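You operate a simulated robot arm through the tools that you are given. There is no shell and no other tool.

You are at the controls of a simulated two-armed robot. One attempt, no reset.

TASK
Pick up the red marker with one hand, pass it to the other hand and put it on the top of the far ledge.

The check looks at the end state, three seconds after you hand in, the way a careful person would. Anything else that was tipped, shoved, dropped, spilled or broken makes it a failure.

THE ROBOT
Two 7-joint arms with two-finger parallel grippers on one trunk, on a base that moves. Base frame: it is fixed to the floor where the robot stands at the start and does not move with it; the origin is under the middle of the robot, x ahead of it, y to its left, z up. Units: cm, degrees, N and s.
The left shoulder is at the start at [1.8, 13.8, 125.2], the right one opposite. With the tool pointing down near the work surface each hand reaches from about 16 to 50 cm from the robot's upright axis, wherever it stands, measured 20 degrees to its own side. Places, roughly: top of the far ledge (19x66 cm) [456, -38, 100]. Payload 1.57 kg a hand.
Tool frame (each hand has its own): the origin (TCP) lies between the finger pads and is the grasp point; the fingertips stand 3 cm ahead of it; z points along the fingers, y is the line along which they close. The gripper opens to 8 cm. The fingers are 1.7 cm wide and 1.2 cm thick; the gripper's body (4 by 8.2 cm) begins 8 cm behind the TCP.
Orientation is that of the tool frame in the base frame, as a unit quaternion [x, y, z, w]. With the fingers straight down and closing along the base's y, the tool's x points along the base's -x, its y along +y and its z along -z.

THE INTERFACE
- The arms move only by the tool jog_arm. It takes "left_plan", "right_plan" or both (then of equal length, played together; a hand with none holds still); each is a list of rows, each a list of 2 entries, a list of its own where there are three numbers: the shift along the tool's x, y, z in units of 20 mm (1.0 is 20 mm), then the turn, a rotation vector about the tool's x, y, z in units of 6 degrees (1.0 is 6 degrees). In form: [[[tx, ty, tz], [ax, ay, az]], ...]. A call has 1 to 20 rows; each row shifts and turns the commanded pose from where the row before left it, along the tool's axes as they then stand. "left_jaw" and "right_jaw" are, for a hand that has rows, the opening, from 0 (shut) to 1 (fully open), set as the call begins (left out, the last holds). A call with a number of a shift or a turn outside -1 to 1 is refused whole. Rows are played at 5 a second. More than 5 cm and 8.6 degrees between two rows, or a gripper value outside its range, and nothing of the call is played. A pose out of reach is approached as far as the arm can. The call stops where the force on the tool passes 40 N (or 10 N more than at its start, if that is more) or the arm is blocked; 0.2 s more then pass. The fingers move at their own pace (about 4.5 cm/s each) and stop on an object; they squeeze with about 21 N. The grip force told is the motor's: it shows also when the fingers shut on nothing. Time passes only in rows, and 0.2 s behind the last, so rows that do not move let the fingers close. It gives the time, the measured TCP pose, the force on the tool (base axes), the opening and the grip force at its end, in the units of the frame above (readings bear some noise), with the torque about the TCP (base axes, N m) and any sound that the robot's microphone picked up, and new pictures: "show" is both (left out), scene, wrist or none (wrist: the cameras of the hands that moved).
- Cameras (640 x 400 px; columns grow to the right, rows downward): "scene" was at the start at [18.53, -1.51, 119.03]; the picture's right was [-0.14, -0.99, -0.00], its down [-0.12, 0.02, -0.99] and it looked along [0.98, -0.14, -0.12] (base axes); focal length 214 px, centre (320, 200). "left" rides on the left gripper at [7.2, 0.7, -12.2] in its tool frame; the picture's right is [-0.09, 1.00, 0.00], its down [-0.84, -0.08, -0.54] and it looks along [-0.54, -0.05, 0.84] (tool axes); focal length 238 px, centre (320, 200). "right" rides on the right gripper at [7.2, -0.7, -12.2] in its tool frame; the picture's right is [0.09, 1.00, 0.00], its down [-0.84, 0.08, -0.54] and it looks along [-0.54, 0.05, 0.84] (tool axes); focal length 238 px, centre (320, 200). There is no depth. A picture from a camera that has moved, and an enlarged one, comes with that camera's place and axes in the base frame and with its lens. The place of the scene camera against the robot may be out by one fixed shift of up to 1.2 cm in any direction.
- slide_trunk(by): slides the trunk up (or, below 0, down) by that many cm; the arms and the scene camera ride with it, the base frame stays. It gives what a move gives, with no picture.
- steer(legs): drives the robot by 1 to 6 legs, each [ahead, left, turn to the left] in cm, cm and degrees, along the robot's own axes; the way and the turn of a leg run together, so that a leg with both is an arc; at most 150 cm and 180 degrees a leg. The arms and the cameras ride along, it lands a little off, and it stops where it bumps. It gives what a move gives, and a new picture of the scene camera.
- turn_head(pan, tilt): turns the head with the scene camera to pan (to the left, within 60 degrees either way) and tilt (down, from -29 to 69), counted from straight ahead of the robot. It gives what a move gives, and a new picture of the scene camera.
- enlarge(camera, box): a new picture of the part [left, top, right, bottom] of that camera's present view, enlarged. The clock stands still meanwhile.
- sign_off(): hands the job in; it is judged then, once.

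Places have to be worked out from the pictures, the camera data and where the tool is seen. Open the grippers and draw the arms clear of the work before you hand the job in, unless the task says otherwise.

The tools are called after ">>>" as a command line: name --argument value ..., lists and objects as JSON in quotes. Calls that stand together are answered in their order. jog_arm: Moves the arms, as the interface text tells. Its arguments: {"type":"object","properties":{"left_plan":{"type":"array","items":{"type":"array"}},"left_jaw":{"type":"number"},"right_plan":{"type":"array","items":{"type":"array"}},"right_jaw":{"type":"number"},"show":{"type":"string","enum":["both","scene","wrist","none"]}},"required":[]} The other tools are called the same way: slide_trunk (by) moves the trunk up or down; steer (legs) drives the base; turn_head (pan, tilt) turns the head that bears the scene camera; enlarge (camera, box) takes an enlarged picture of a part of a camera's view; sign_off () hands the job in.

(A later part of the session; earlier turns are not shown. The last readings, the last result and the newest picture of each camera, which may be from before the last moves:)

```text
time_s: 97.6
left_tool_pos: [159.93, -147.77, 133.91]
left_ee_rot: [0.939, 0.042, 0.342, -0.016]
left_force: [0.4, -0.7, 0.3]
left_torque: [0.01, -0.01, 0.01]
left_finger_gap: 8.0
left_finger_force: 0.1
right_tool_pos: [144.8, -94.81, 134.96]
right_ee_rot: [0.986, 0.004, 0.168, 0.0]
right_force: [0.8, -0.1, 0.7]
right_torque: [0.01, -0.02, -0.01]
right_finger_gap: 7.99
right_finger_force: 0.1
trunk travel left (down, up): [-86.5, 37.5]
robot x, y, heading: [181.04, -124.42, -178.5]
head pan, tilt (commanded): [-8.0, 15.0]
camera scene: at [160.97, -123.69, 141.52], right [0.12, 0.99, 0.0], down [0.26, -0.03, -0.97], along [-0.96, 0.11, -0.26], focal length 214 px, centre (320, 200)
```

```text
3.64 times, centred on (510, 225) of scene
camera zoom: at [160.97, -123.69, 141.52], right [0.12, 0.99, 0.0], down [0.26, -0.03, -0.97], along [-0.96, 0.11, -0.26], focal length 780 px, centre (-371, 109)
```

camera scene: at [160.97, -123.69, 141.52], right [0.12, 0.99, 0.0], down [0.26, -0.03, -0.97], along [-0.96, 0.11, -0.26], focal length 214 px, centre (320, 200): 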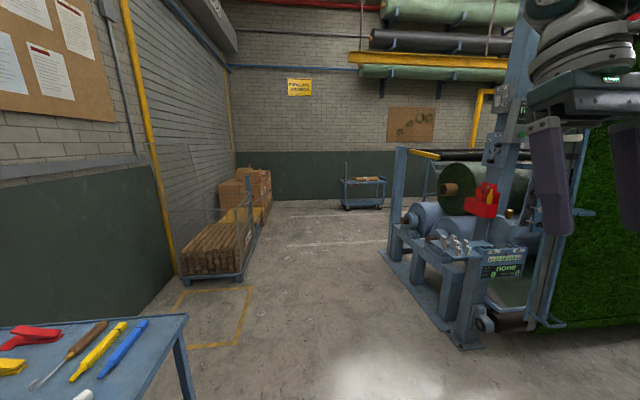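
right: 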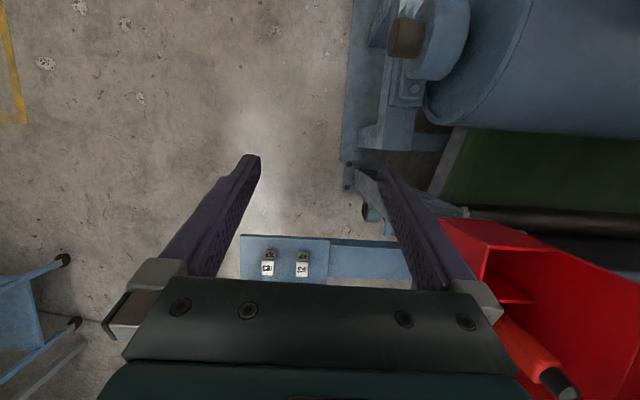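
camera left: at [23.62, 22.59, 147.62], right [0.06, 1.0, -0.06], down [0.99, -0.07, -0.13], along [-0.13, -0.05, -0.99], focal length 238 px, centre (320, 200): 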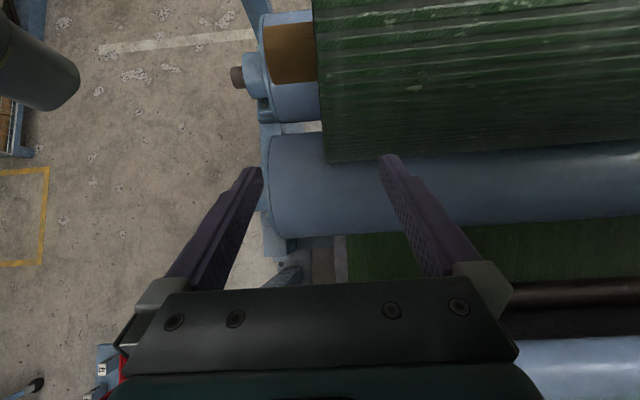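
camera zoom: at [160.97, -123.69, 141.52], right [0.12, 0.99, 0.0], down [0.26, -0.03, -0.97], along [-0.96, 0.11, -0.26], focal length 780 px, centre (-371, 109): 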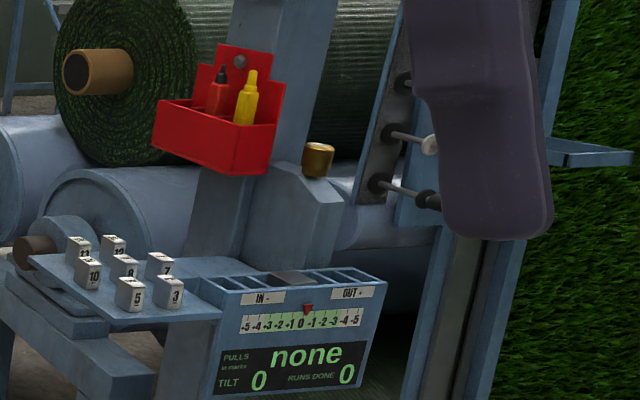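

I zoom tighter into the red box to see the red and yellow items.

>>> enlarge --camera "scene" --box '[480, 178, 524, 206]'

>>> enlarge --camera "scene" --box '[480, 160, 560, 210]'

>>> enlarge --camera "scene" --box '[0, 310, 160, 400]'

```text
14.29 times, centred on (502, 192) of scene
camera zoom: at [160.97, -123.69, 141.52], right [0.12, 0.99, 0.0], down [0.26, -0.03, -0.97], along [-0.96, 0.11, -0.26], focal length 3064 px, centre (-2280, 314)
```

zoom: 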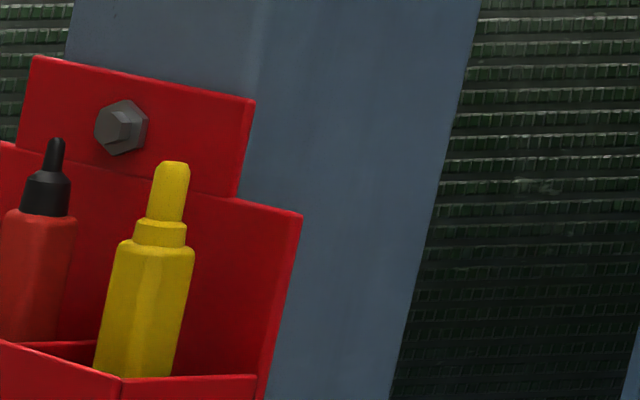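

```text
8.00 times, centred on (520, 185) of scene
camera zoom: at [160.97, -123.69, 141.52], right [0.12, 0.99, 0.0], down [0.26, -0.03, -0.97], along [-0.96, 0.11, -0.26], focal length 1716 px, centre (-1280, 320)
```

zoom: 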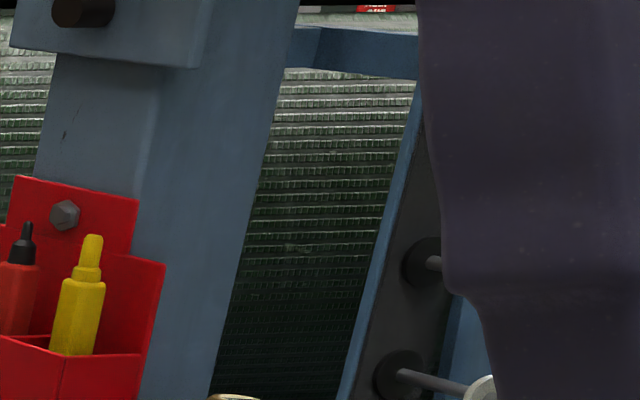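

```text
4.00 times, centred on (80, 355) of scene
camera zoom: at [160.97, -123.69, 141.52], right [0.12, 0.99, 0.0], down [0.26, -0.03, -0.97], along [-0.96, 0.11, -0.26], focal length 858 px, centre (1280, -420)
```

zoom: 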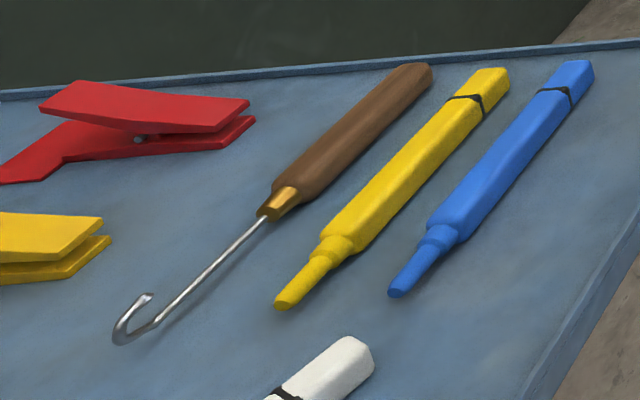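

The box items are markers of the same make as those on the trolley: the red-bodied one with black tip, and a yellow one; so the red marker is the one in the red box on the frame's post. I drive back to my start side.

>>> steer --legs '[[100, 0, 0], [95, 0, 0], [0, 0, 178]]'

>>> turn_head --pan 40 --tilt 15

```text
time_s: 114.7
left_tool_pos: [6.06, -104.93, 133.61]
left_ee_rot: [-0.034, 0.939, -0.013, -0.343]
left_force: [0.2, -0.1, -0.9]
left_torque: [0.03, 0.01, 0.01]
left_finger_gap: 8.0
left_finger_force: 0.0
right_tool_pos: [20.29, -158.02, 134.99]
right_ee_rot: [0.004, 0.986, 0.0, -0.169]
right_force: [0.0, -0.4, 0.0]
right_torque: [0.0, 0.02, 0.0]
right_finger_gap: 8.02
right_finger_force: 0.0
trunk travel left (down, up): [-86.5, 37.5]
robot x, y, heading: [-14.96, -128.01, 0.4]
head pan, tilt (commanded): [-8.0, 15.0]
camera scene: at [3.75, -129.38, 141.52], right [-0.13, -0.99, 0.0], down [-0.26, 0.03, -0.97], along [0.96, -0.13, -0.26], focal length 214 px, centre (320, 200)
```

scene: 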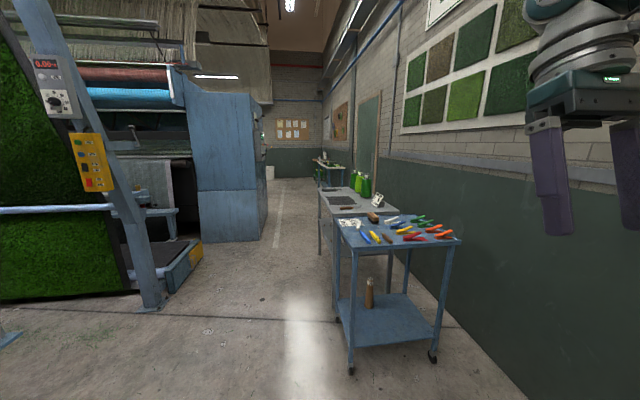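

```text
time_s: 115.8
left_tool_pos: [5.99, -104.92, 133.68]
left_ee_rot: [-0.034, 0.939, -0.014, -0.342]
left_force: [0.4, 0.0, 0.9]
left_torque: [-0.01, 0.03, 0.02]
left_finger_gap: 8.01
left_finger_force: 0.0
right_tool_pos: [20.29, -157.93, 134.98]
right_ee_rot: [0.004, 0.986, 0.0, -0.168]
right_force: [0.6, 0.5, -0.1]
right_torque: [0.03, 0.02, 0.01]
right_finger_gap: 8.01
right_finger_force: 0.0
trunk travel left (down, up): [-86.5, 37.5]
robot x, y, heading: [-15.41, -127.99, 0.4]
head pan, tilt (commanded): [40.0, 15.0]
camera scene: at [1.6, -122.09, 141.52], right [0.65, -0.76, 0.0], down [-0.2, -0.17, -0.97], along [0.74, 0.63, -0.26], focal length 214 px, centre (320, 200)
```

scene: 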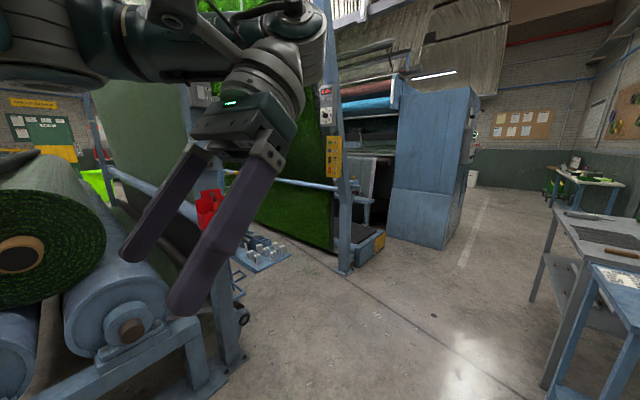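

Triangulating two views puts the red marker's tip at about (47.1, −12.0, 115.3) and the yellow one at (52.7, −12, 115.4), right beside the post face (y≈−9.5). I will approach horizontally from the −y side, so I turn to face +y and stand at about (30, −78).

>>> steer --legs '[[0, 0, 90], [0, -45, 0], [45, 0, 0]]'

>>> turn_head --pan -10 --tilt 25

```text
time_s: 124.6
left_tool_pos: [6.41, -62.98, 133.81]
left_ee_rot: [0.688, -0.64, 0.252, 0.233]
left_force: [0.3, 0.8, 0.9]
left_torque: [0.0, 0.02, 0.03]
left_finger_gap: 8.0
left_finger_force: 0.0
right_tool_pos: [59.34, -48.89, 134.94]
right_ee_rot: [-0.693, 0.701, -0.12, -0.119]
right_force: [-0.2, 0.0, -1.1]
right_torque: [-0.02, 0.0, 0.02]
right_finger_gap: 8.0
right_finger_force: 0.1
trunk travel left (down, up): [-86.5, 37.5]
robot x, y, heading: [29.05, -84.21, 90.7]
head pan, tilt (commanded): [40.0, 15.0]
camera scene: at [22.83, -67.22, 141.52], right [0.76, 0.65, 0.0], down [0.17, -0.2, -0.97], along [-0.63, 0.74, -0.26], focal length 214 px, centre (320, 200)
```

scene: 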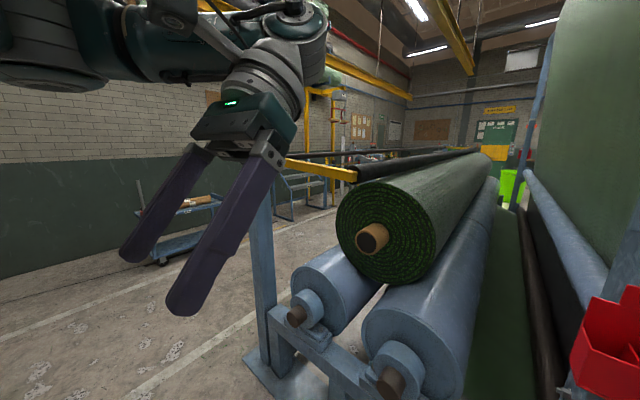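

```text
time_s: 125.8
left_tool_pos: [6.3, -62.98, 133.68]
left_ee_rot: [0.687, -0.64, 0.251, 0.233]
left_force: [-0.1, 0.6, 0.1]
left_torque: [0.02, 0.0, -0.02]
left_finger_gap: 7.97
left_finger_force: 0.1
right_tool_pos: [59.3, -48.69, 135.0]
right_ee_rot: [-0.693, 0.701, -0.119, -0.119]
right_force: [-0.1, 0.1, -1.1]
right_torque: [0.03, 0.0, -0.01]
right_finger_gap: 7.98
right_finger_force: 0.1
trunk travel left (down, up): [-86.5, 37.5]
robot x, y, heading: [29.41, -84.37, 90.2]
head pan, tilt (commanded): [-10.0, 25.0]
camera scene: at [30.41, -65.26, 139.9], right [0.99, -0.17, 0.0], down [-0.07, -0.42, -0.91], along [0.15, 0.89, -0.42], focal length 214 px, centre (320, 200)
```

scene: 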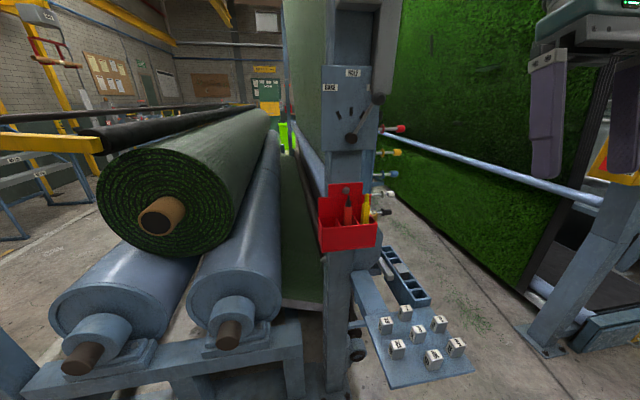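

Now the red box faces me directly on the post. I enlarge it to get precise positions of the markers and rims.

>>> enlarge --camera "scene" --box '[300, 170, 400, 260]'

>>> enlarge --camera "scene" --box '[310, 175, 390, 225]'

>>> enlarge --camera "scene" --box '[310, 50, 410, 190]'

```text
4.44 times, centred on (350, 215) of scene
camera zoom: at [30.41, -65.26, 139.9], right [0.99, -0.17, 0.0], down [-0.07, -0.42, -0.91], along [0.15, 0.89, -0.42], focal length 953 px, centre (187, 133)
```

zoom: 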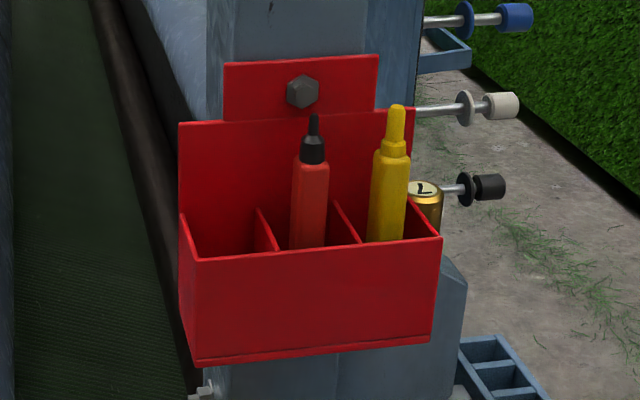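

```text
8.00 times, centred on (350, 200) of scene
camera zoom: at [30.41, -65.26, 139.9], right [0.99, -0.17, 0.0], down [-0.07, -0.42, -0.91], along [0.15, 0.89, -0.42], focal length 1716 px, centre (80, 200)
```

zoom: 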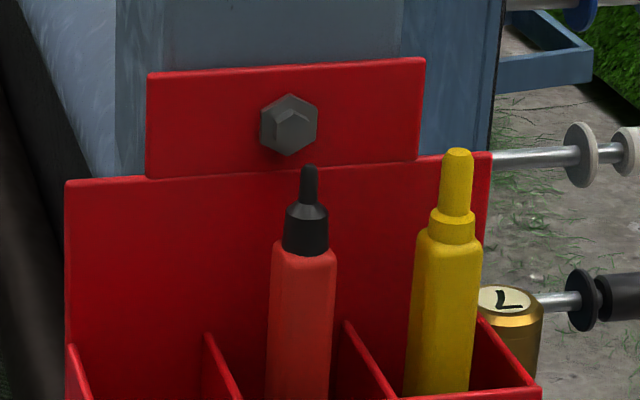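

```text
2.86 times, centred on (360, 120) of scene
camera zoom: at [30.41, -65.26, 139.9], right [0.99, -0.17, 0.0], down [-0.07, -0.42, -0.91], along [0.15, 0.89, -0.42], focal length 613 px, centre (206, 429)
```

zoom: 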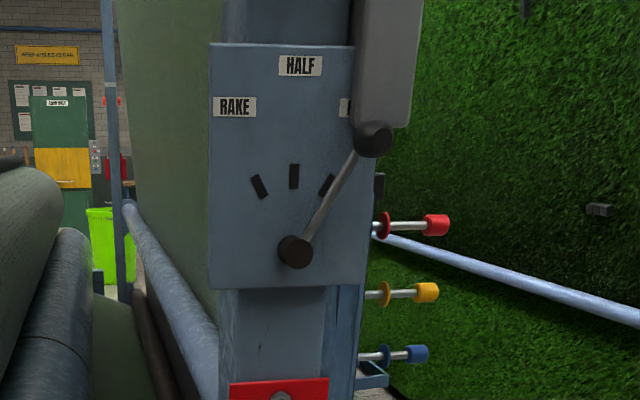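

View C agrees: box x 39.6–55.6, y −15.9…−9.8, rim z≈107.8; red marker stands in the middle compartment at x≈47.5, body top z≈112, tip z≈115.5. I move ahead 12 cm and lower the trunk by 22 cm so that the right hand can come in horizontally below the lever on the post.

>>> steer --legs '[[12, 0, 0]]'

>>> slide_trunk --by -22

>>> turn_head --pan -15 --tilt 30

```text
time_s: 127.0
left_tool_pos: [6.23, -51.32, 133.68]
left_ee_rot: [0.69, -0.638, 0.252, 0.232]
left_force: [-0.2, -0.1, -0.6]
left_torque: [0.02, -0.04, -0.03]
left_finger_gap: 7.99
left_finger_force: 0.0
right_tool_pos: [59.22, -36.9, 135.02]
right_ee_rot: [-0.695, 0.699, -0.12, -0.119]
right_force: [0.0, 0.3, -0.4]
right_torque: [-0.01, -0.01, 0.02]
right_finger_gap: 8.02
right_finger_force: 0.1
trunk travel left (down, up): [-86.5, 37.5]
robot x, y, heading: [29.47, -72.31, 90.4]
head pan, tilt (commanded): [-10.0, 25.0]
camera scene: at [30.27, -53.45, 139.9], right [0.99, -0.16, 0.0], down [-0.07, -0.42, -0.91], along [0.15, 0.89, -0.42], focal length 214 px, centre (320, 200)
```

scene: 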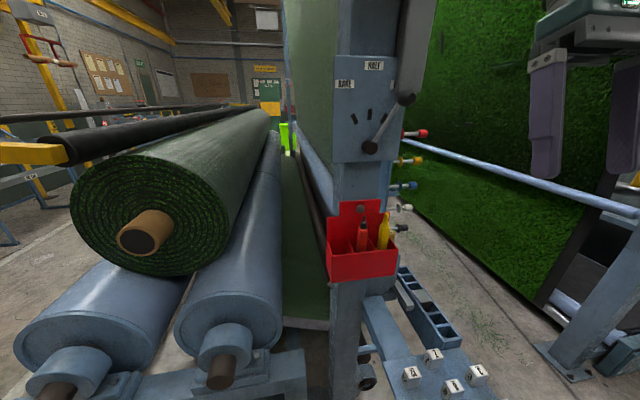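

```text
time_s: 129.3
left_tool_pos: [6.18, -51.29, 111.66]
left_ee_rot: [0.689, -0.639, 0.252, 0.233]
left_force: [0.4, -0.2, 0.6]
left_torque: [0.03, 0.0, 0.0]
left_finger_gap: 8.02
left_finger_force: 0.0
right_tool_pos: [59.25, -36.87, 113.05]
right_ee_rot: [-0.694, 0.7, -0.119, -0.119]
right_force: [-0.3, 1.1, -0.5]
right_torque: [0.01, 0.0, -0.01]
right_finger_gap: 8.01
right_finger_force: 0.0
trunk travel left (down, up): [-64.5, 59.5]
robot x, y, heading: [29.07, -71.92, 90.2]
head pan, tilt (commanded): [-10.0, 25.0]
```

```text
time_s: 130.0
left_tool_pos: [6.17, -51.3, 111.67]
left_ee_rot: [0.689, -0.639, 0.251, 0.232]
left_force: [-0.5, -0.8, -0.4]
left_torque: [0.02, -0.04, 0.04]
left_finger_gap: 8.01
left_finger_force: 0.1
right_tool_pos: [59.26, -36.82, 112.93]
right_ee_rot: [-0.695, 0.699, -0.119, -0.118]
right_force: [0.0, 0.2, -0.3]
right_torque: [0.02, 0.01, 0.01]
right_finger_gap: 8.0
right_finger_force: 0.0
trunk travel left (down, up): [-64.5, 59.5]
robot x, y, heading: [29.16, -72.36, 90.6]
head pan, tilt (commanded): [-15.0, 30.0]
camera scene: at [31.01, -53.78, 117.11], right [0.97, -0.25, 0.0], down [-0.12, -0.48, -0.87], along [0.22, 0.84, -0.5], focal length 214 px, centre (320, 200)
```

scene: 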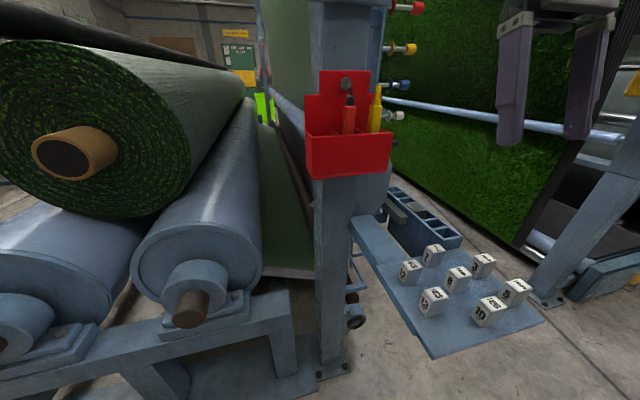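

The trunk is down: right hand at (59, −37, 113). I now pitch the right hand up toward horizontal in small rows, shifting it left and forward toward the front of the box.

>>> jog_arm --right_plan '[[[-0.26, 0.365, -0.091], [0, -1, 0]], [[-0.268, 0.365, -0.063], [0, -1, 0]], [[-0.273, 0.365, -0.035], [0, -1, 0]], [[-0.275, 0.365, -0.006], [0, -1, 0]], [[-0.274, 0.365, 0.023], [0, -1, 0]], [[-0.27, 0.365, 0.051], [0, -1, 0]], [[-0.263, 0.365, 0.079], [0, -1, 0]], [[-0.254, 0.365, 0.106], [0, -1, 0]]]' --show "both"

```text
time_s: 131.8
left_tool_pos: [6.16, -51.32, 111.73]
left_ee_rot: [0.689, -0.638, 0.253, 0.232]
left_force: [0.1, 0.3, 0.0]
left_torque: [0.04, -0.02, 0.05]
left_finger_gap: 8.0
left_finger_force: 0.0
right_tool_pos: [53.42, -32.4, 112.86]
right_ee_rot: [-0.682, 0.688, 0.175, 0.176]
right_force: [0.5, 0.1, 0.7]
right_torque: [0.02, -0.01, 0.01]
right_finger_gap: 8.0
right_finger_force: 0.1
trunk travel left (down, up): [-64.5, 59.5]
robot x, y, heading: [29.33, -71.96, 90.6]
head pan, tilt (commanded): [-15.0, 30.0]
camera scene: at [31.01, -53.78, 117.1], right [0.97, -0.25, 0.0], down [-0.13, -0.48, -0.87], along [0.22, 0.84, -0.5], focal length 214 px, centre (320, 200)
camera right: at [54.03, -44.52, 120.33], right [-1.0, -0.07, -0.04], down [-0.07, 0.47, 0.88], along [-0.04, 0.88, -0.48], focal length 238 px, centre (320, 200)
```

scene: 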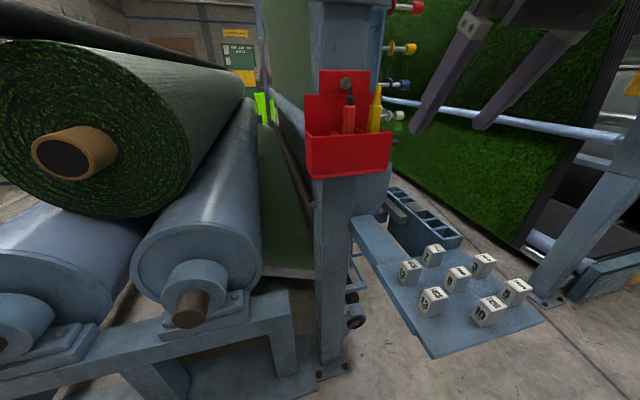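
right: 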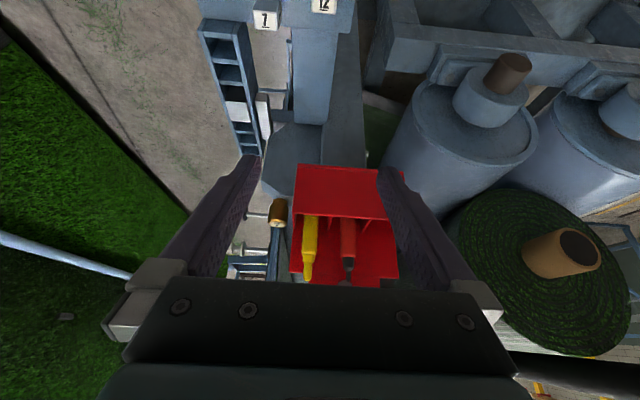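

The right hand follows well and its camera now shows the box with both markers. I continue pitching up to about 15–20° below horizontal while moving in front of the red marker.

>>> jog_arm --right_plan '[[[-0.241, 0.365, 0.132], [0, -1, 0]], [[-0.226, 0.365, 0.157], [0, -1, 0]], [[-0.208, 0.365, 0.179], [0, -1, 0]], [[-0.189, 0.365, 0.2], [0, -1, 0]], [[-0.167, 0.365, 0.219], [0, -1, 0]], [[-0.143, 0.365, 0.235], [0, -1, 0]], [[-0.117, 0.365, 0.249], [0, -1, 0]], [[-0.09, 0.3, 0.26], [0, -0.5, 0]]]' --right_jaw 0.62 --show "both"

```text
time_s: 133.6
left_tool_pos: [6.35, -51.28, 111.76]
left_ee_rot: [0.689, -0.639, 0.252, 0.233]
left_force: [0.5, -0.4, 0.2]
left_torque: [0.0, 0.04, -0.03]
left_finger_gap: 7.98
left_finger_force: 0.1
right_tool_pos: [47.78, -27.93, 112.88]
right_ee_rot: [-0.563, 0.568, 0.422, 0.426]
right_force: [0.0, 0.5, 0.7]
right_torque: [-0.02, 0.05, 0.0]
right_finger_gap: 4.97
right_finger_force: 0.1
trunk travel left (down, up): [-64.5, 59.5]
robot x, y, heading: [29.48, -72.32, 90.2]
head pan, tilt (commanded): [-15.0, 30.0]
camera scene: at [31.01, -53.78, 117.11], right [0.97, -0.25, 0.0], down [-0.13, -0.48, -0.87], along [0.22, 0.84, -0.5], focal length 214 px, centre (320, 200)
camera right: at [48.34, -41.66, 109.63], right [-1.0, -0.02, -0.09], down [-0.08, -0.28, 0.96], along [-0.04, 0.96, 0.28], focal length 238 px, centre (320, 200)
```

scene: 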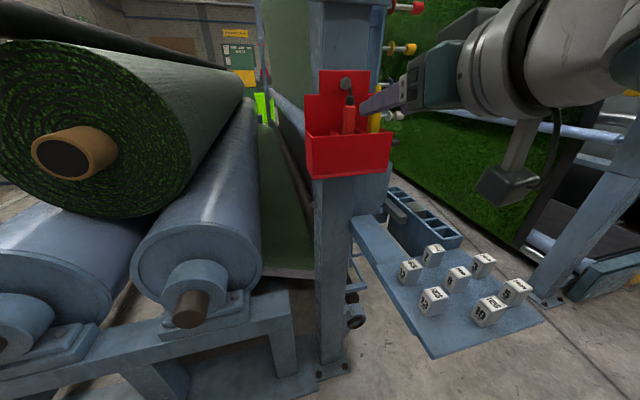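
right: 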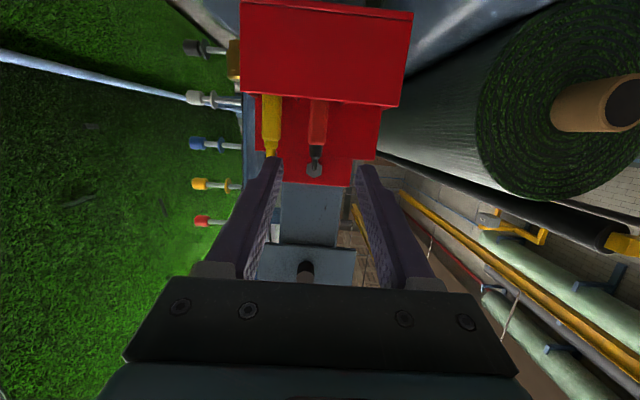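

The right hand points nearly horizontally at the red marker; wrist view puts the marker at x≈48.1, rim z≈107, body top z≈111.6, and my TCP is at x 47.8. I narrow the jaws to clear the yellow marker and advance about 10 cm.

>>> jog_arm --right_plan '[[[-0.07, -0.05, 0.85], [0, 0, 0]], [[-0.07, -0.05, 0.85], [0, 0, 0]], [[-0.07, 0, 0.85], [0, 0, 0]], [[-0.07, 0, 0.85], [0, 0, 0]], [[-0.07, 0, 0.85], [0, 0, 0]], [[-0.07, 0, 0.85], [0, 0, 0]]]' --right_jaw 0.53 --show "both"

>>> enlarge --camera "right" --box '[200, 0, 440, 240]'

>>> enlarge --camera "scene" --box '[290, 50, 430, 190]'

```text
time_s: 135.0
left_tool_pos: [6.24, -51.23, 111.64]
left_ee_rot: [0.689, -0.639, 0.251, 0.232]
left_force: [0.3, -0.4, 0.1]
left_torque: [0.0, -0.02, 0.01]
left_finger_gap: 7.98
left_finger_force: 0.1
right_tool_pos: [47.86, -17.72, 110.85]
right_ee_rot: [-0.564, 0.568, 0.422, 0.426]
right_force: [-0.5, 0.3, -0.4]
right_torque: [-0.02, 0.0, 0.02]
right_finger_gap: 4.24
right_finger_force: 0.1
trunk travel left (down, up): [-64.5, 59.5]
robot x, y, heading: [29.05, -72.16, 90.5]
head pan, tilt (commanded): [-15.0, 30.0]
camera scene: at [31.01, -53.77, 117.11], right [0.97, -0.25, 0.0], down [-0.13, -0.48, -0.87], along [0.22, 0.84, -0.5], focal length 214 px, centre (320, 200)
camera right: at [48.54, -31.47, 107.5], right [-1.0, -0.02, -0.09], down [-0.08, -0.28, 0.96], along [-0.04, 0.96, 0.28], focal length 238 px, centre (320, 200)
```

scene: 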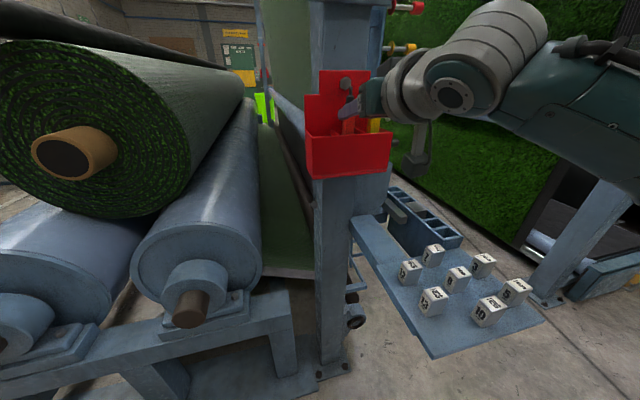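
right: 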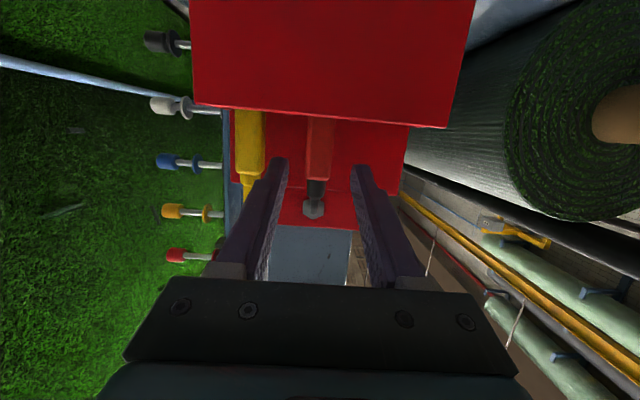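

```text
1.67 times, centred on (320, 120) of right
camera zoom: at [48.54, -31.47, 107.5], right [-1.0, -0.02, -0.09], down [-0.08, -0.28, 0.96], along [-0.04, 0.96, 0.28], focal length 397 px, centre (320, 333)
```

zoom: 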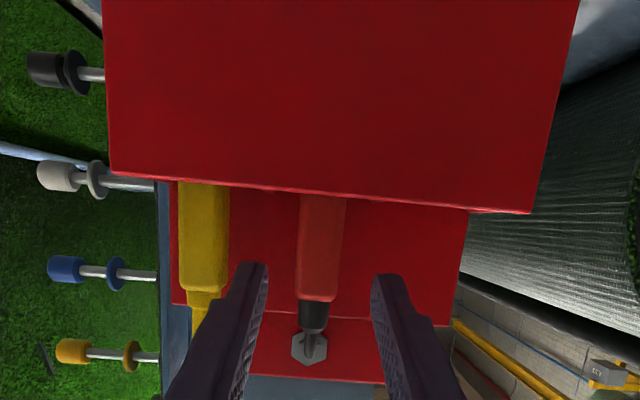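

```text
2.86 times, centred on (360, 120) of scene
camera zoom: at [31.01, -53.77, 117.11], right [0.97, -0.25, 0.0], down [-0.13, -0.48, -0.87], along [0.22, 0.84, -0.5], focal length 613 px, centre (206, 429)
```

zoom: 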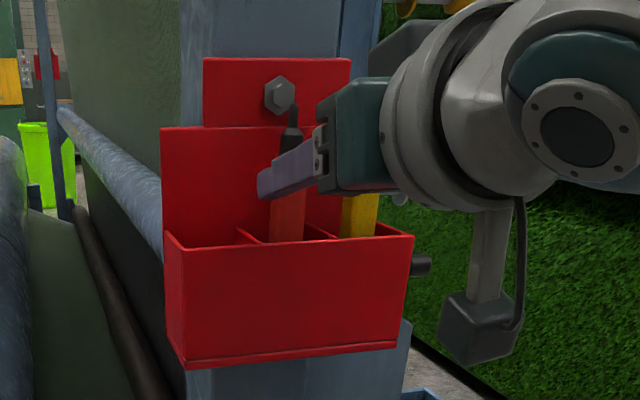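

The marker is well centred between the fingers. I advance another 4 cm with the jaws around it and check again.

>>> jog_arm --right_plan '[[[0.05, 0, 0.5], [0, 0, 0]], [[0.05, 0, 0.5], [0, 0, 0]], [[0.05, 0, 0.5], [0, 0, 0]], [[0.05, 0, 0.5], [0, 0, 0]]]' --show "wrist"

>>> enlarge --camera "right" --box '[220, 90, 420, 240]'

>>> enlarge --camera "scene" --box '[300, 60, 400, 150]'

```text
time_s: 136.0
left_tool_pos: [6.22, -51.26, 111.67]
left_ee_rot: [0.689, -0.638, 0.251, 0.233]
left_force: [-0.3, 0.8, -0.6]
left_torque: [-0.02, -0.02, -0.02]
left_finger_gap: 8.01
left_finger_force: 0.0
right_tool_pos: [48.05, -14.16, 109.13]
right_ee_rot: [-0.564, 0.568, 0.423, 0.425]
right_force: [0.0, 0.1, 0.3]
right_torque: [-0.03, 0.0, 0.01]
right_finger_gap: 4.23
right_finger_force: 0.0
trunk travel left (down, up): [-64.5, 59.5]
robot x, y, heading: [29.24, -72.09, 90.4]
head pan, tilt (commanded): [-15.0, 30.0]
camera right: at [48.65, -27.87, 105.97], right [-1.0, -0.02, -0.09], down [-0.08, -0.28, 0.96], along [-0.04, 0.96, 0.28], focal length 238 px, centre (320, 200)
```

right: 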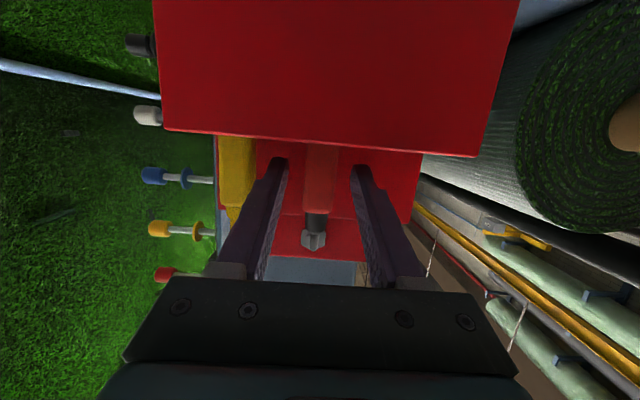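

```text
2.67 times, centred on (320, 165) of right
camera zoom: at [48.65, -27.87, 105.97], right [-1.0, -0.02, -0.09], down [-0.08, -0.28, 0.96], along [-0.04, 0.96, 0.28], focal length 636 px, centre (320, 293)
```

zoom: 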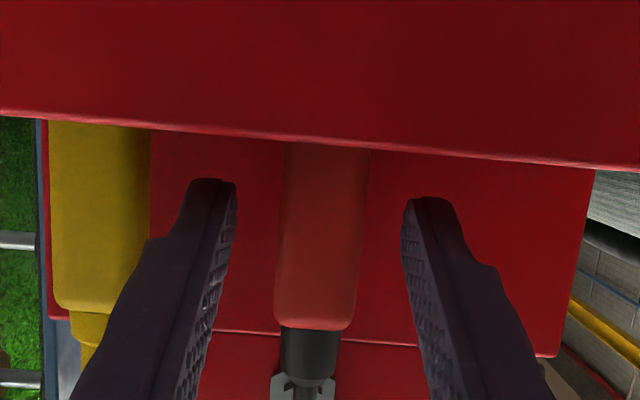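

```text
4.44 times, centred on (350, 105) of scene
camera zoom: at [31.01, -53.78, 117.11], right [0.97, -0.25, 0.0], down [-0.13, -0.48, -0.87], along [0.22, 0.84, -0.5], focal length 953 px, centre (187, 622)
```

zoom: 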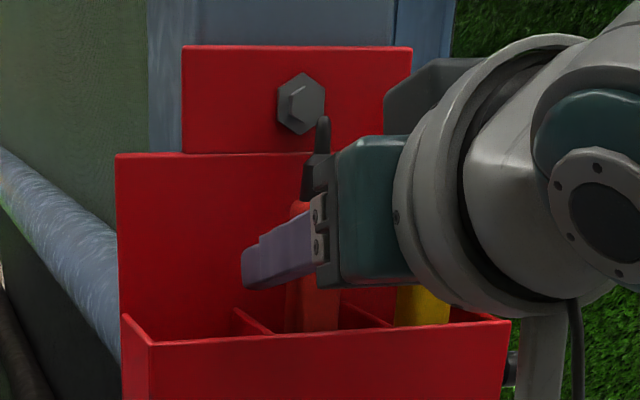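

The fingers straddle the marker body but the marker sits near their tips. I advance about 1.1 cm more, keeping the height, and watch the force.

>>> jog_arm --right_plan '[[[-0.08, 0, 0.27], [0, 0, 0]], [[-0.08, 0, 0.27], [0, 0, 0]], [[0, 0, 0], [0, 0, 0]]]' --show "wrist"

>>> enlarge --camera "right" --box '[220, 90, 420, 240]'

>>> enlarge --camera "scene" --box '[310, 70, 390, 140]'

```text
time_s: 136.8
left_tool_pos: [6.14, -51.25, 111.69]
left_ee_rot: [0.689, -0.639, 0.251, 0.232]
left_force: [-0.9, 0.2, -0.2]
left_torque: [0.02, 0.0, 0.03]
left_finger_gap: 8.0
left_finger_force: 0.1
right_tool_pos: [47.99, -13.12, 109.29]
right_ee_rot: [-0.564, 0.568, 0.422, 0.425]
right_force: [0.5, 0.2, 0.0]
right_torque: [-0.02, 0.0, 0.0]
right_finger_gap: 4.23
right_finger_force: 0.0
trunk travel left (down, up): [-64.5, 59.5]
robot x, y, heading: [29.2, -72.2, 90.3]
head pan, tilt (commanded): [-15.0, 30.0]
camera right: at [48.65, -26.73, 105.97], right [-1.0, -0.02, -0.09], down [-0.08, -0.28, 0.96], along [-0.04, 0.96, 0.28], focal length 238 px, centre (320, 200)
```

right: 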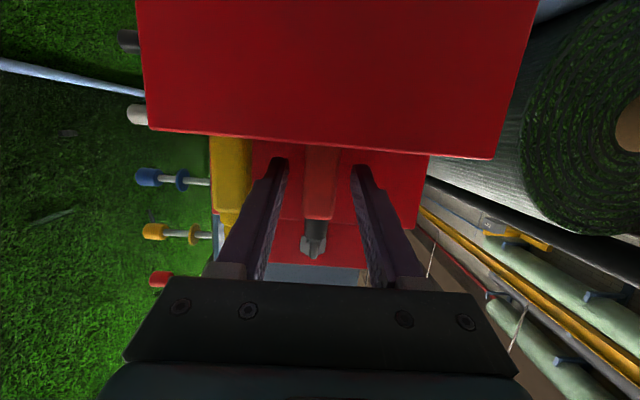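

```text
2.67 times, centred on (320, 165) of right
camera zoom: at [48.65, -26.73, 105.97], right [-1.0, -0.02, -0.09], down [-0.08, -0.28, 0.96], along [-0.04, 0.96, 0.28], focal length 636 px, centre (320, 293)
```

zoom: 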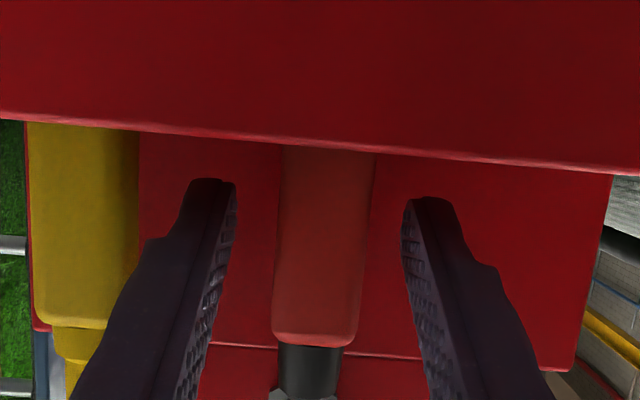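

```text
5.71 times, centred on (350, 105) of scene
camera zoom: at [31.02, -53.78, 117.1], right [0.97, -0.25, 0.0], down [-0.13, -0.48, -0.87], along [0.22, 0.84, -0.5], focal length 1226 px, centre (149, 743)
```

zoom: 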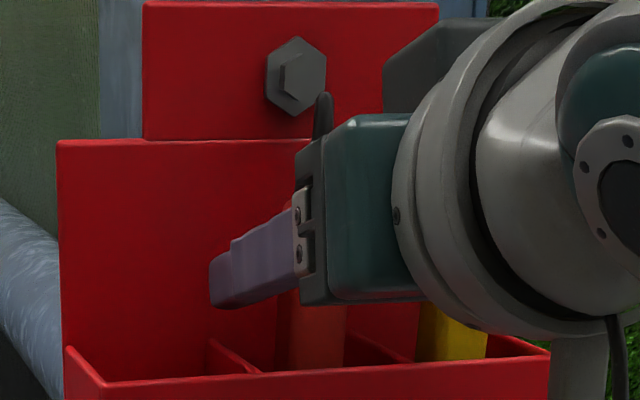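

Scene and wrist views agree: the marker is at about (48, −11.8), 1.3 cm ahead of my TCP and centred. I close the right gripper on it.

>>> jog_arm --right_plan '[[[0, 0, 0], [0, 0, 0]], [[0, 0, 0], [0, 0, 0]], [[0, 0, 0], [0, 0, 0]], [[0, 0, 0], [0, 0, 0]], [[0, 0, 0], [0, 0, 0]]]' --right_jaw 0 --show "wrist"

>>> enlarge --camera "right" --box '[220, 90, 420, 240]'

```text
time_s: 138.0
left_tool_pos: [6.27, -51.25, 111.67]
left_ee_rot: [0.689, -0.639, 0.252, 0.233]
left_force: [0.2, 0.2, 0.3]
left_torque: [-0.01, -0.01, 0.02]
left_finger_gap: 7.99
left_finger_force: 0.0
right_tool_pos: [47.98, -13.15, 109.29]
right_ee_rot: [-0.564, 0.568, 0.422, 0.425]
right_force: [-0.7, -0.4, -1.0]
right_torque: [-0.04, 0.0, -0.03]
right_finger_gap: 1.98
right_finger_force: 21.0
trunk travel left (down, up): [-64.5, 59.5]
robot x, y, heading: [29.32, -72.2, 90.3]
head pan, tilt (commanded): [-15.0, 30.0]
camera right: at [48.64, -26.74, 105.98], right [-1.0, -0.02, -0.09], down [-0.08, -0.28, 0.96], along [-0.04, 0.96, 0.28], focal length 238 px, centre (320, 200)
```

right: 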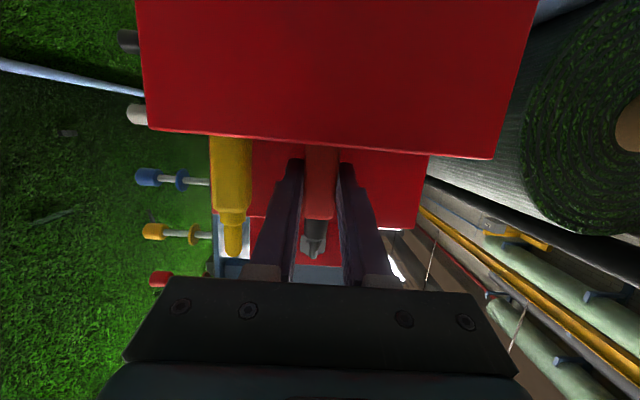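

```text
2.67 times, centred on (320, 165) of right
camera zoom: at [48.64, -26.74, 105.98], right [-1.0, -0.02, -0.09], down [-0.08, -0.28, 0.96], along [-0.04, 0.96, 0.28], focal length 636 px, centre (320, 293)
```

zoom: 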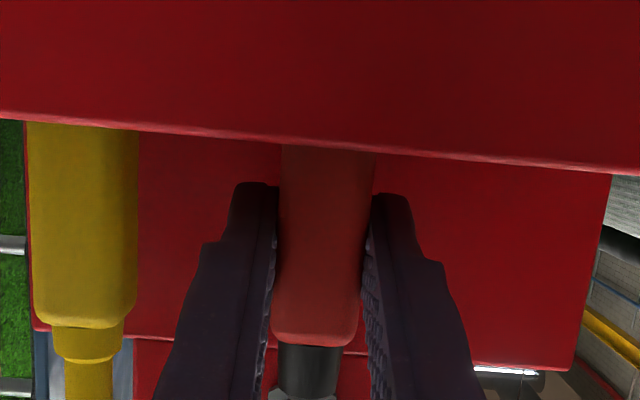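

The marker is gripped (gap 1.98 cm, 21 N). I lift it straight up about 9 cm out of the compartment, drifting slightly away from the post.

>>> jog_arm --right_plan '[[[-0.527, 0, -0.154], [0, 0, 0]], [[-0.527, 0, -0.154], [0, 0, 0]], [[-0.527, 0, -0.16], [0, 0, 0]], [[-0.52, 0, -0.18], [0, 0, 0]], [[-0.513, 0, -0.2], [0, 0, 0]], [[-0.513, 0, -0.2], [0, 0, 0]], [[-0.513, 0, -0.2], [0, 0, 0]], [[-0.513, 0, -0.2], [0, 0, 0]]]' --show "both"

>>> enlarge --camera "scene" --box '[290, 20, 410, 160]'

```text
time_s: 139.8
left_tool_pos: [6.25, -51.27, 111.69]
left_ee_rot: [0.689, -0.638, 0.252, 0.232]
left_force: [-0.2, 1.2, -0.6]
left_torque: [-0.02, 0.0, -0.01]
left_finger_gap: 7.99
left_finger_force: 0.2
right_tool_pos: [48.08, -13.47, 118.04]
right_ee_rot: [-0.564, 0.568, 0.421, 0.425]
right_force: [0.4, 0.8, -0.1]
right_torque: [0.01, -0.01, 0.0]
right_finger_gap: 1.99
right_finger_force: 21.0
trunk travel left (down, up): [-64.5, 59.5]
robot x, y, heading: [29.36, -72.04, 90.6]
head pan, tilt (commanded): [-15.0, 30.0]
camera scene: at [31.02, -53.78, 117.1], right [0.97, -0.25, 0.0], down [-0.13, -0.48, -0.87], along [0.22, 0.84, -0.5], focal length 214 px, centre (320, 200)
camera right: at [48.69, -27.17, 114.85], right [-1.0, -0.02, -0.09], down [-0.08, -0.28, 0.96], along [-0.04, 0.96, 0.28], focal length 238 px, centre (320, 200)
```

scene: 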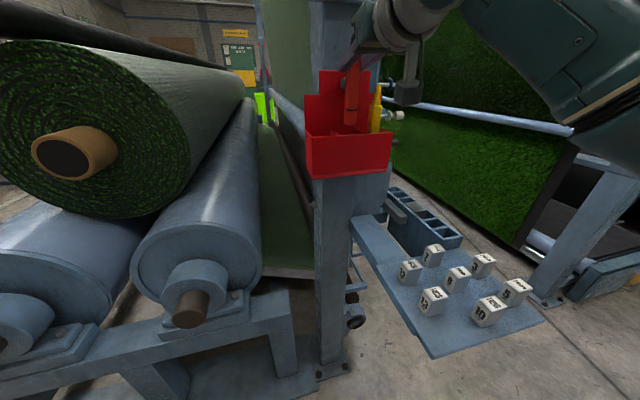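
right: 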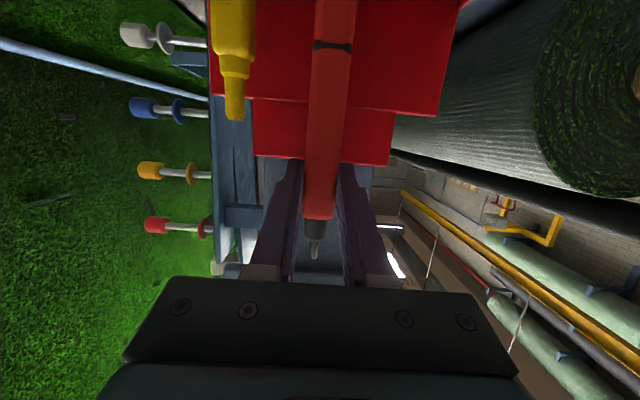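

```text
2.86 times, centred on (350, 90) of scene
camera zoom: at [31.02, -53.78, 117.1], right [0.97, -0.25, 0.0], down [-0.13, -0.48, -0.87], along [0.22, 0.84, -0.5], focal length 613 px, centre (234, 514)
```

zoom: 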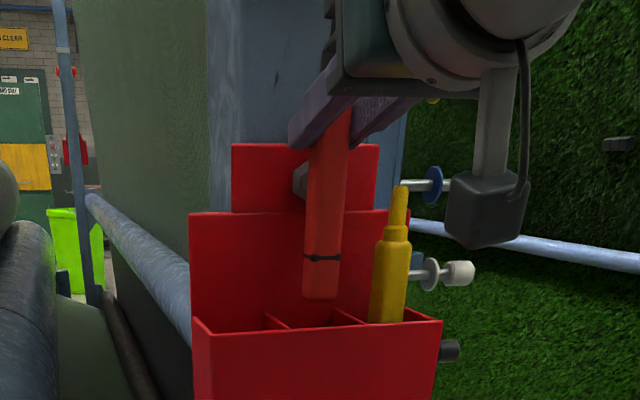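

The marker is clear of the compartment, its bottom about 1 cm above the rim; the yellow one stands undisturbed. I lift 1.2 cm more and then retreat 16 cm away from the post.

>>> jog_arm --right_plan '[[[-0.575, 0, -0.167], [0, 0, 0]], [[0.28, 0, -0.959], [0, 0, 0]], [[0.28, 0, -0.959], [0, 0, 0]], [[0.28, 0, -0.959], [0, 0, 0]], [[0.28, 0, -0.959], [0, 0, 0]], [[0.28, 0, -0.959], [0, 0, 0]], [[0.28, 0, -0.959], [0, 0, 0]], [[0.28, 0, -0.959], [0, 0, 0]], [[0.28, 0, -0.959], [0, 0, 0]]]' --show "both"

```text
time_s: 141.8
left_tool_pos: [6.21, -51.41, 111.76]
left_ee_rot: [0.689, -0.639, 0.252, 0.232]
left_force: [0.3, 0.3, -0.1]
left_torque: [-0.01, 0.02, 0.04]
left_finger_gap: 8.0
left_finger_force: 0.0
right_tool_pos: [47.97, -29.46, 119.41]
right_ee_rot: [-0.563, 0.569, 0.421, 0.427]
right_force: [0.4, 0.1, -0.4]
right_torque: [-0.04, 0.01, 0.0]
right_finger_gap: 2.0
right_finger_force: 21.2
trunk travel left (down, up): [-64.5, 59.5]
robot x, y, heading: [29.02, -72.6, 90.5]
head pan, tilt (commanded): [-15.0, 30.0]
camera scene: at [31.02, -53.79, 117.1], right [0.97, -0.25, 0.0], down [-0.13, -0.48, -0.87], along [0.22, 0.84, -0.5], focal length 214 px, centre (320, 200)
camera right: at [48.58, -43.16, 116.13], right [-1.0, -0.02, -0.09], down [-0.08, -0.28, 0.96], along [-0.04, 0.96, 0.28], focal length 238 px, centre (320, 200)
```

scene: 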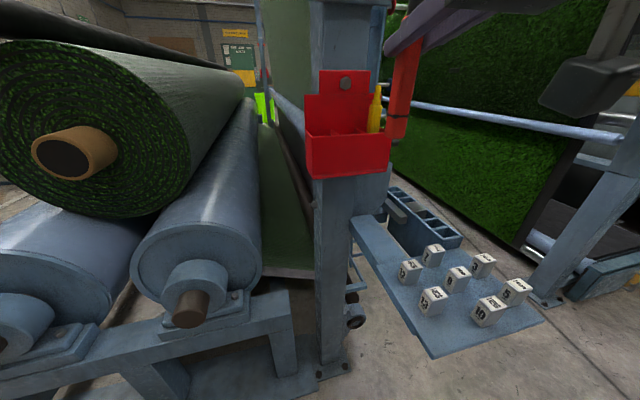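
right: 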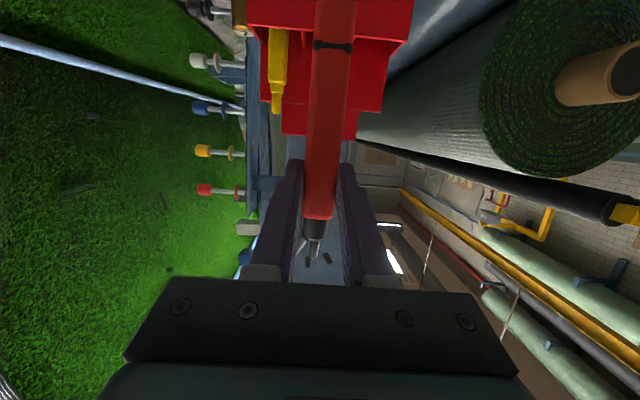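

The marker is held in free air. I back the robot 40 cm away from the frame to do the hand-over in open space.

>>> steer --legs '[[-42, 0, 0]]'

>>> turn_head --pan 0 --tilt 15

```text
time_s: 144.4
left_tool_pos: [6.71, -93.87, 111.76]
left_ee_rot: [0.689, -0.638, 0.252, 0.232]
left_force: [0.5, -0.1, 0.0]
left_torque: [0.02, 0.0, 0.02]
left_finger_gap: 8.02
left_finger_force: 0.0
right_tool_pos: [48.25, -71.75, 119.4]
right_ee_rot: [-0.565, 0.567, 0.422, 0.425]
right_force: [0.4, 0.5, -0.5]
right_torque: [-0.02, 0.01, -0.03]
right_finger_gap: 2.02
right_finger_force: 21.2
trunk travel left (down, up): [-64.5, 59.5]
robot x, y, heading: [29.74, -114.59, 90.9]
head pan, tilt (commanded): [-15.0, 30.0]
camera scene: at [31.41, -96.23, 117.1], right [0.97, -0.25, 0.0], down [-0.12, -0.48, -0.87], along [0.21, 0.84, -0.5], focal length 214 px, centre (320, 200)
```

scene: 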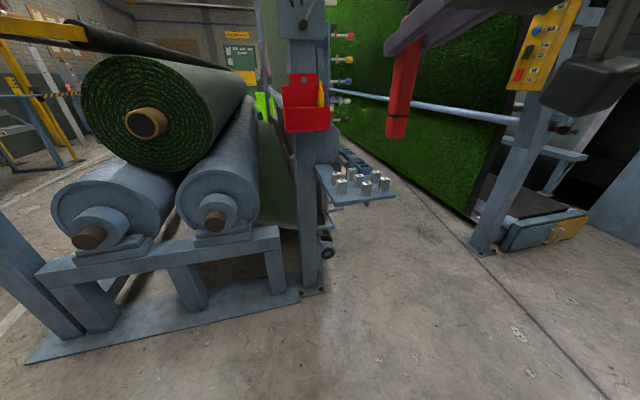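

```text
time_s: 145.2
left_tool_pos: [6.66, -93.82, 111.77]
left_ee_rot: [0.69, -0.637, 0.253, 0.232]
left_force: [0.4, 0.2, 0.2]
left_torque: [0.03, -0.01, -0.01]
left_finger_gap: 8.03
left_finger_force: 0.1
right_tool_pos: [48.33, -71.84, 119.47]
right_ee_rot: [-0.565, 0.567, 0.422, 0.425]
right_force: [-0.1, 0.6, 0.0]
right_torque: [0.02, -0.03, -0.05]
right_finger_gap: 2.02
right_finger_force: 21.7
trunk travel left (down, up): [-64.5, 59.5]
robot x, y, heading: [29.73, -114.58, 90.7]
head pan, tilt (commanded): [0.0, 15.0]
camera scene: at [29.07, -95.65, 119.52], right [1.0, 0.01, 0.0], down [0.0, -0.26, -0.97], along [-0.01, 0.97, -0.26], focal length 214 px, centre (320, 200)
```

scene: 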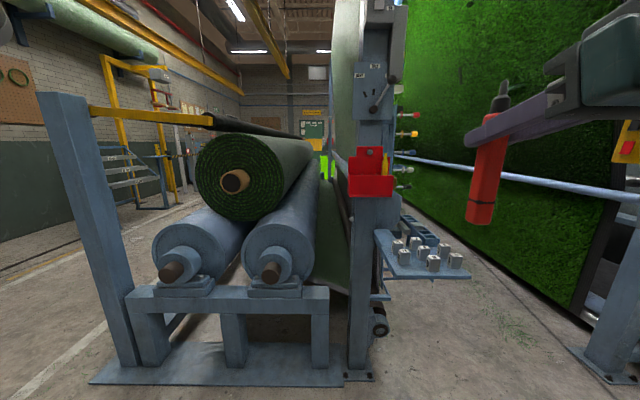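

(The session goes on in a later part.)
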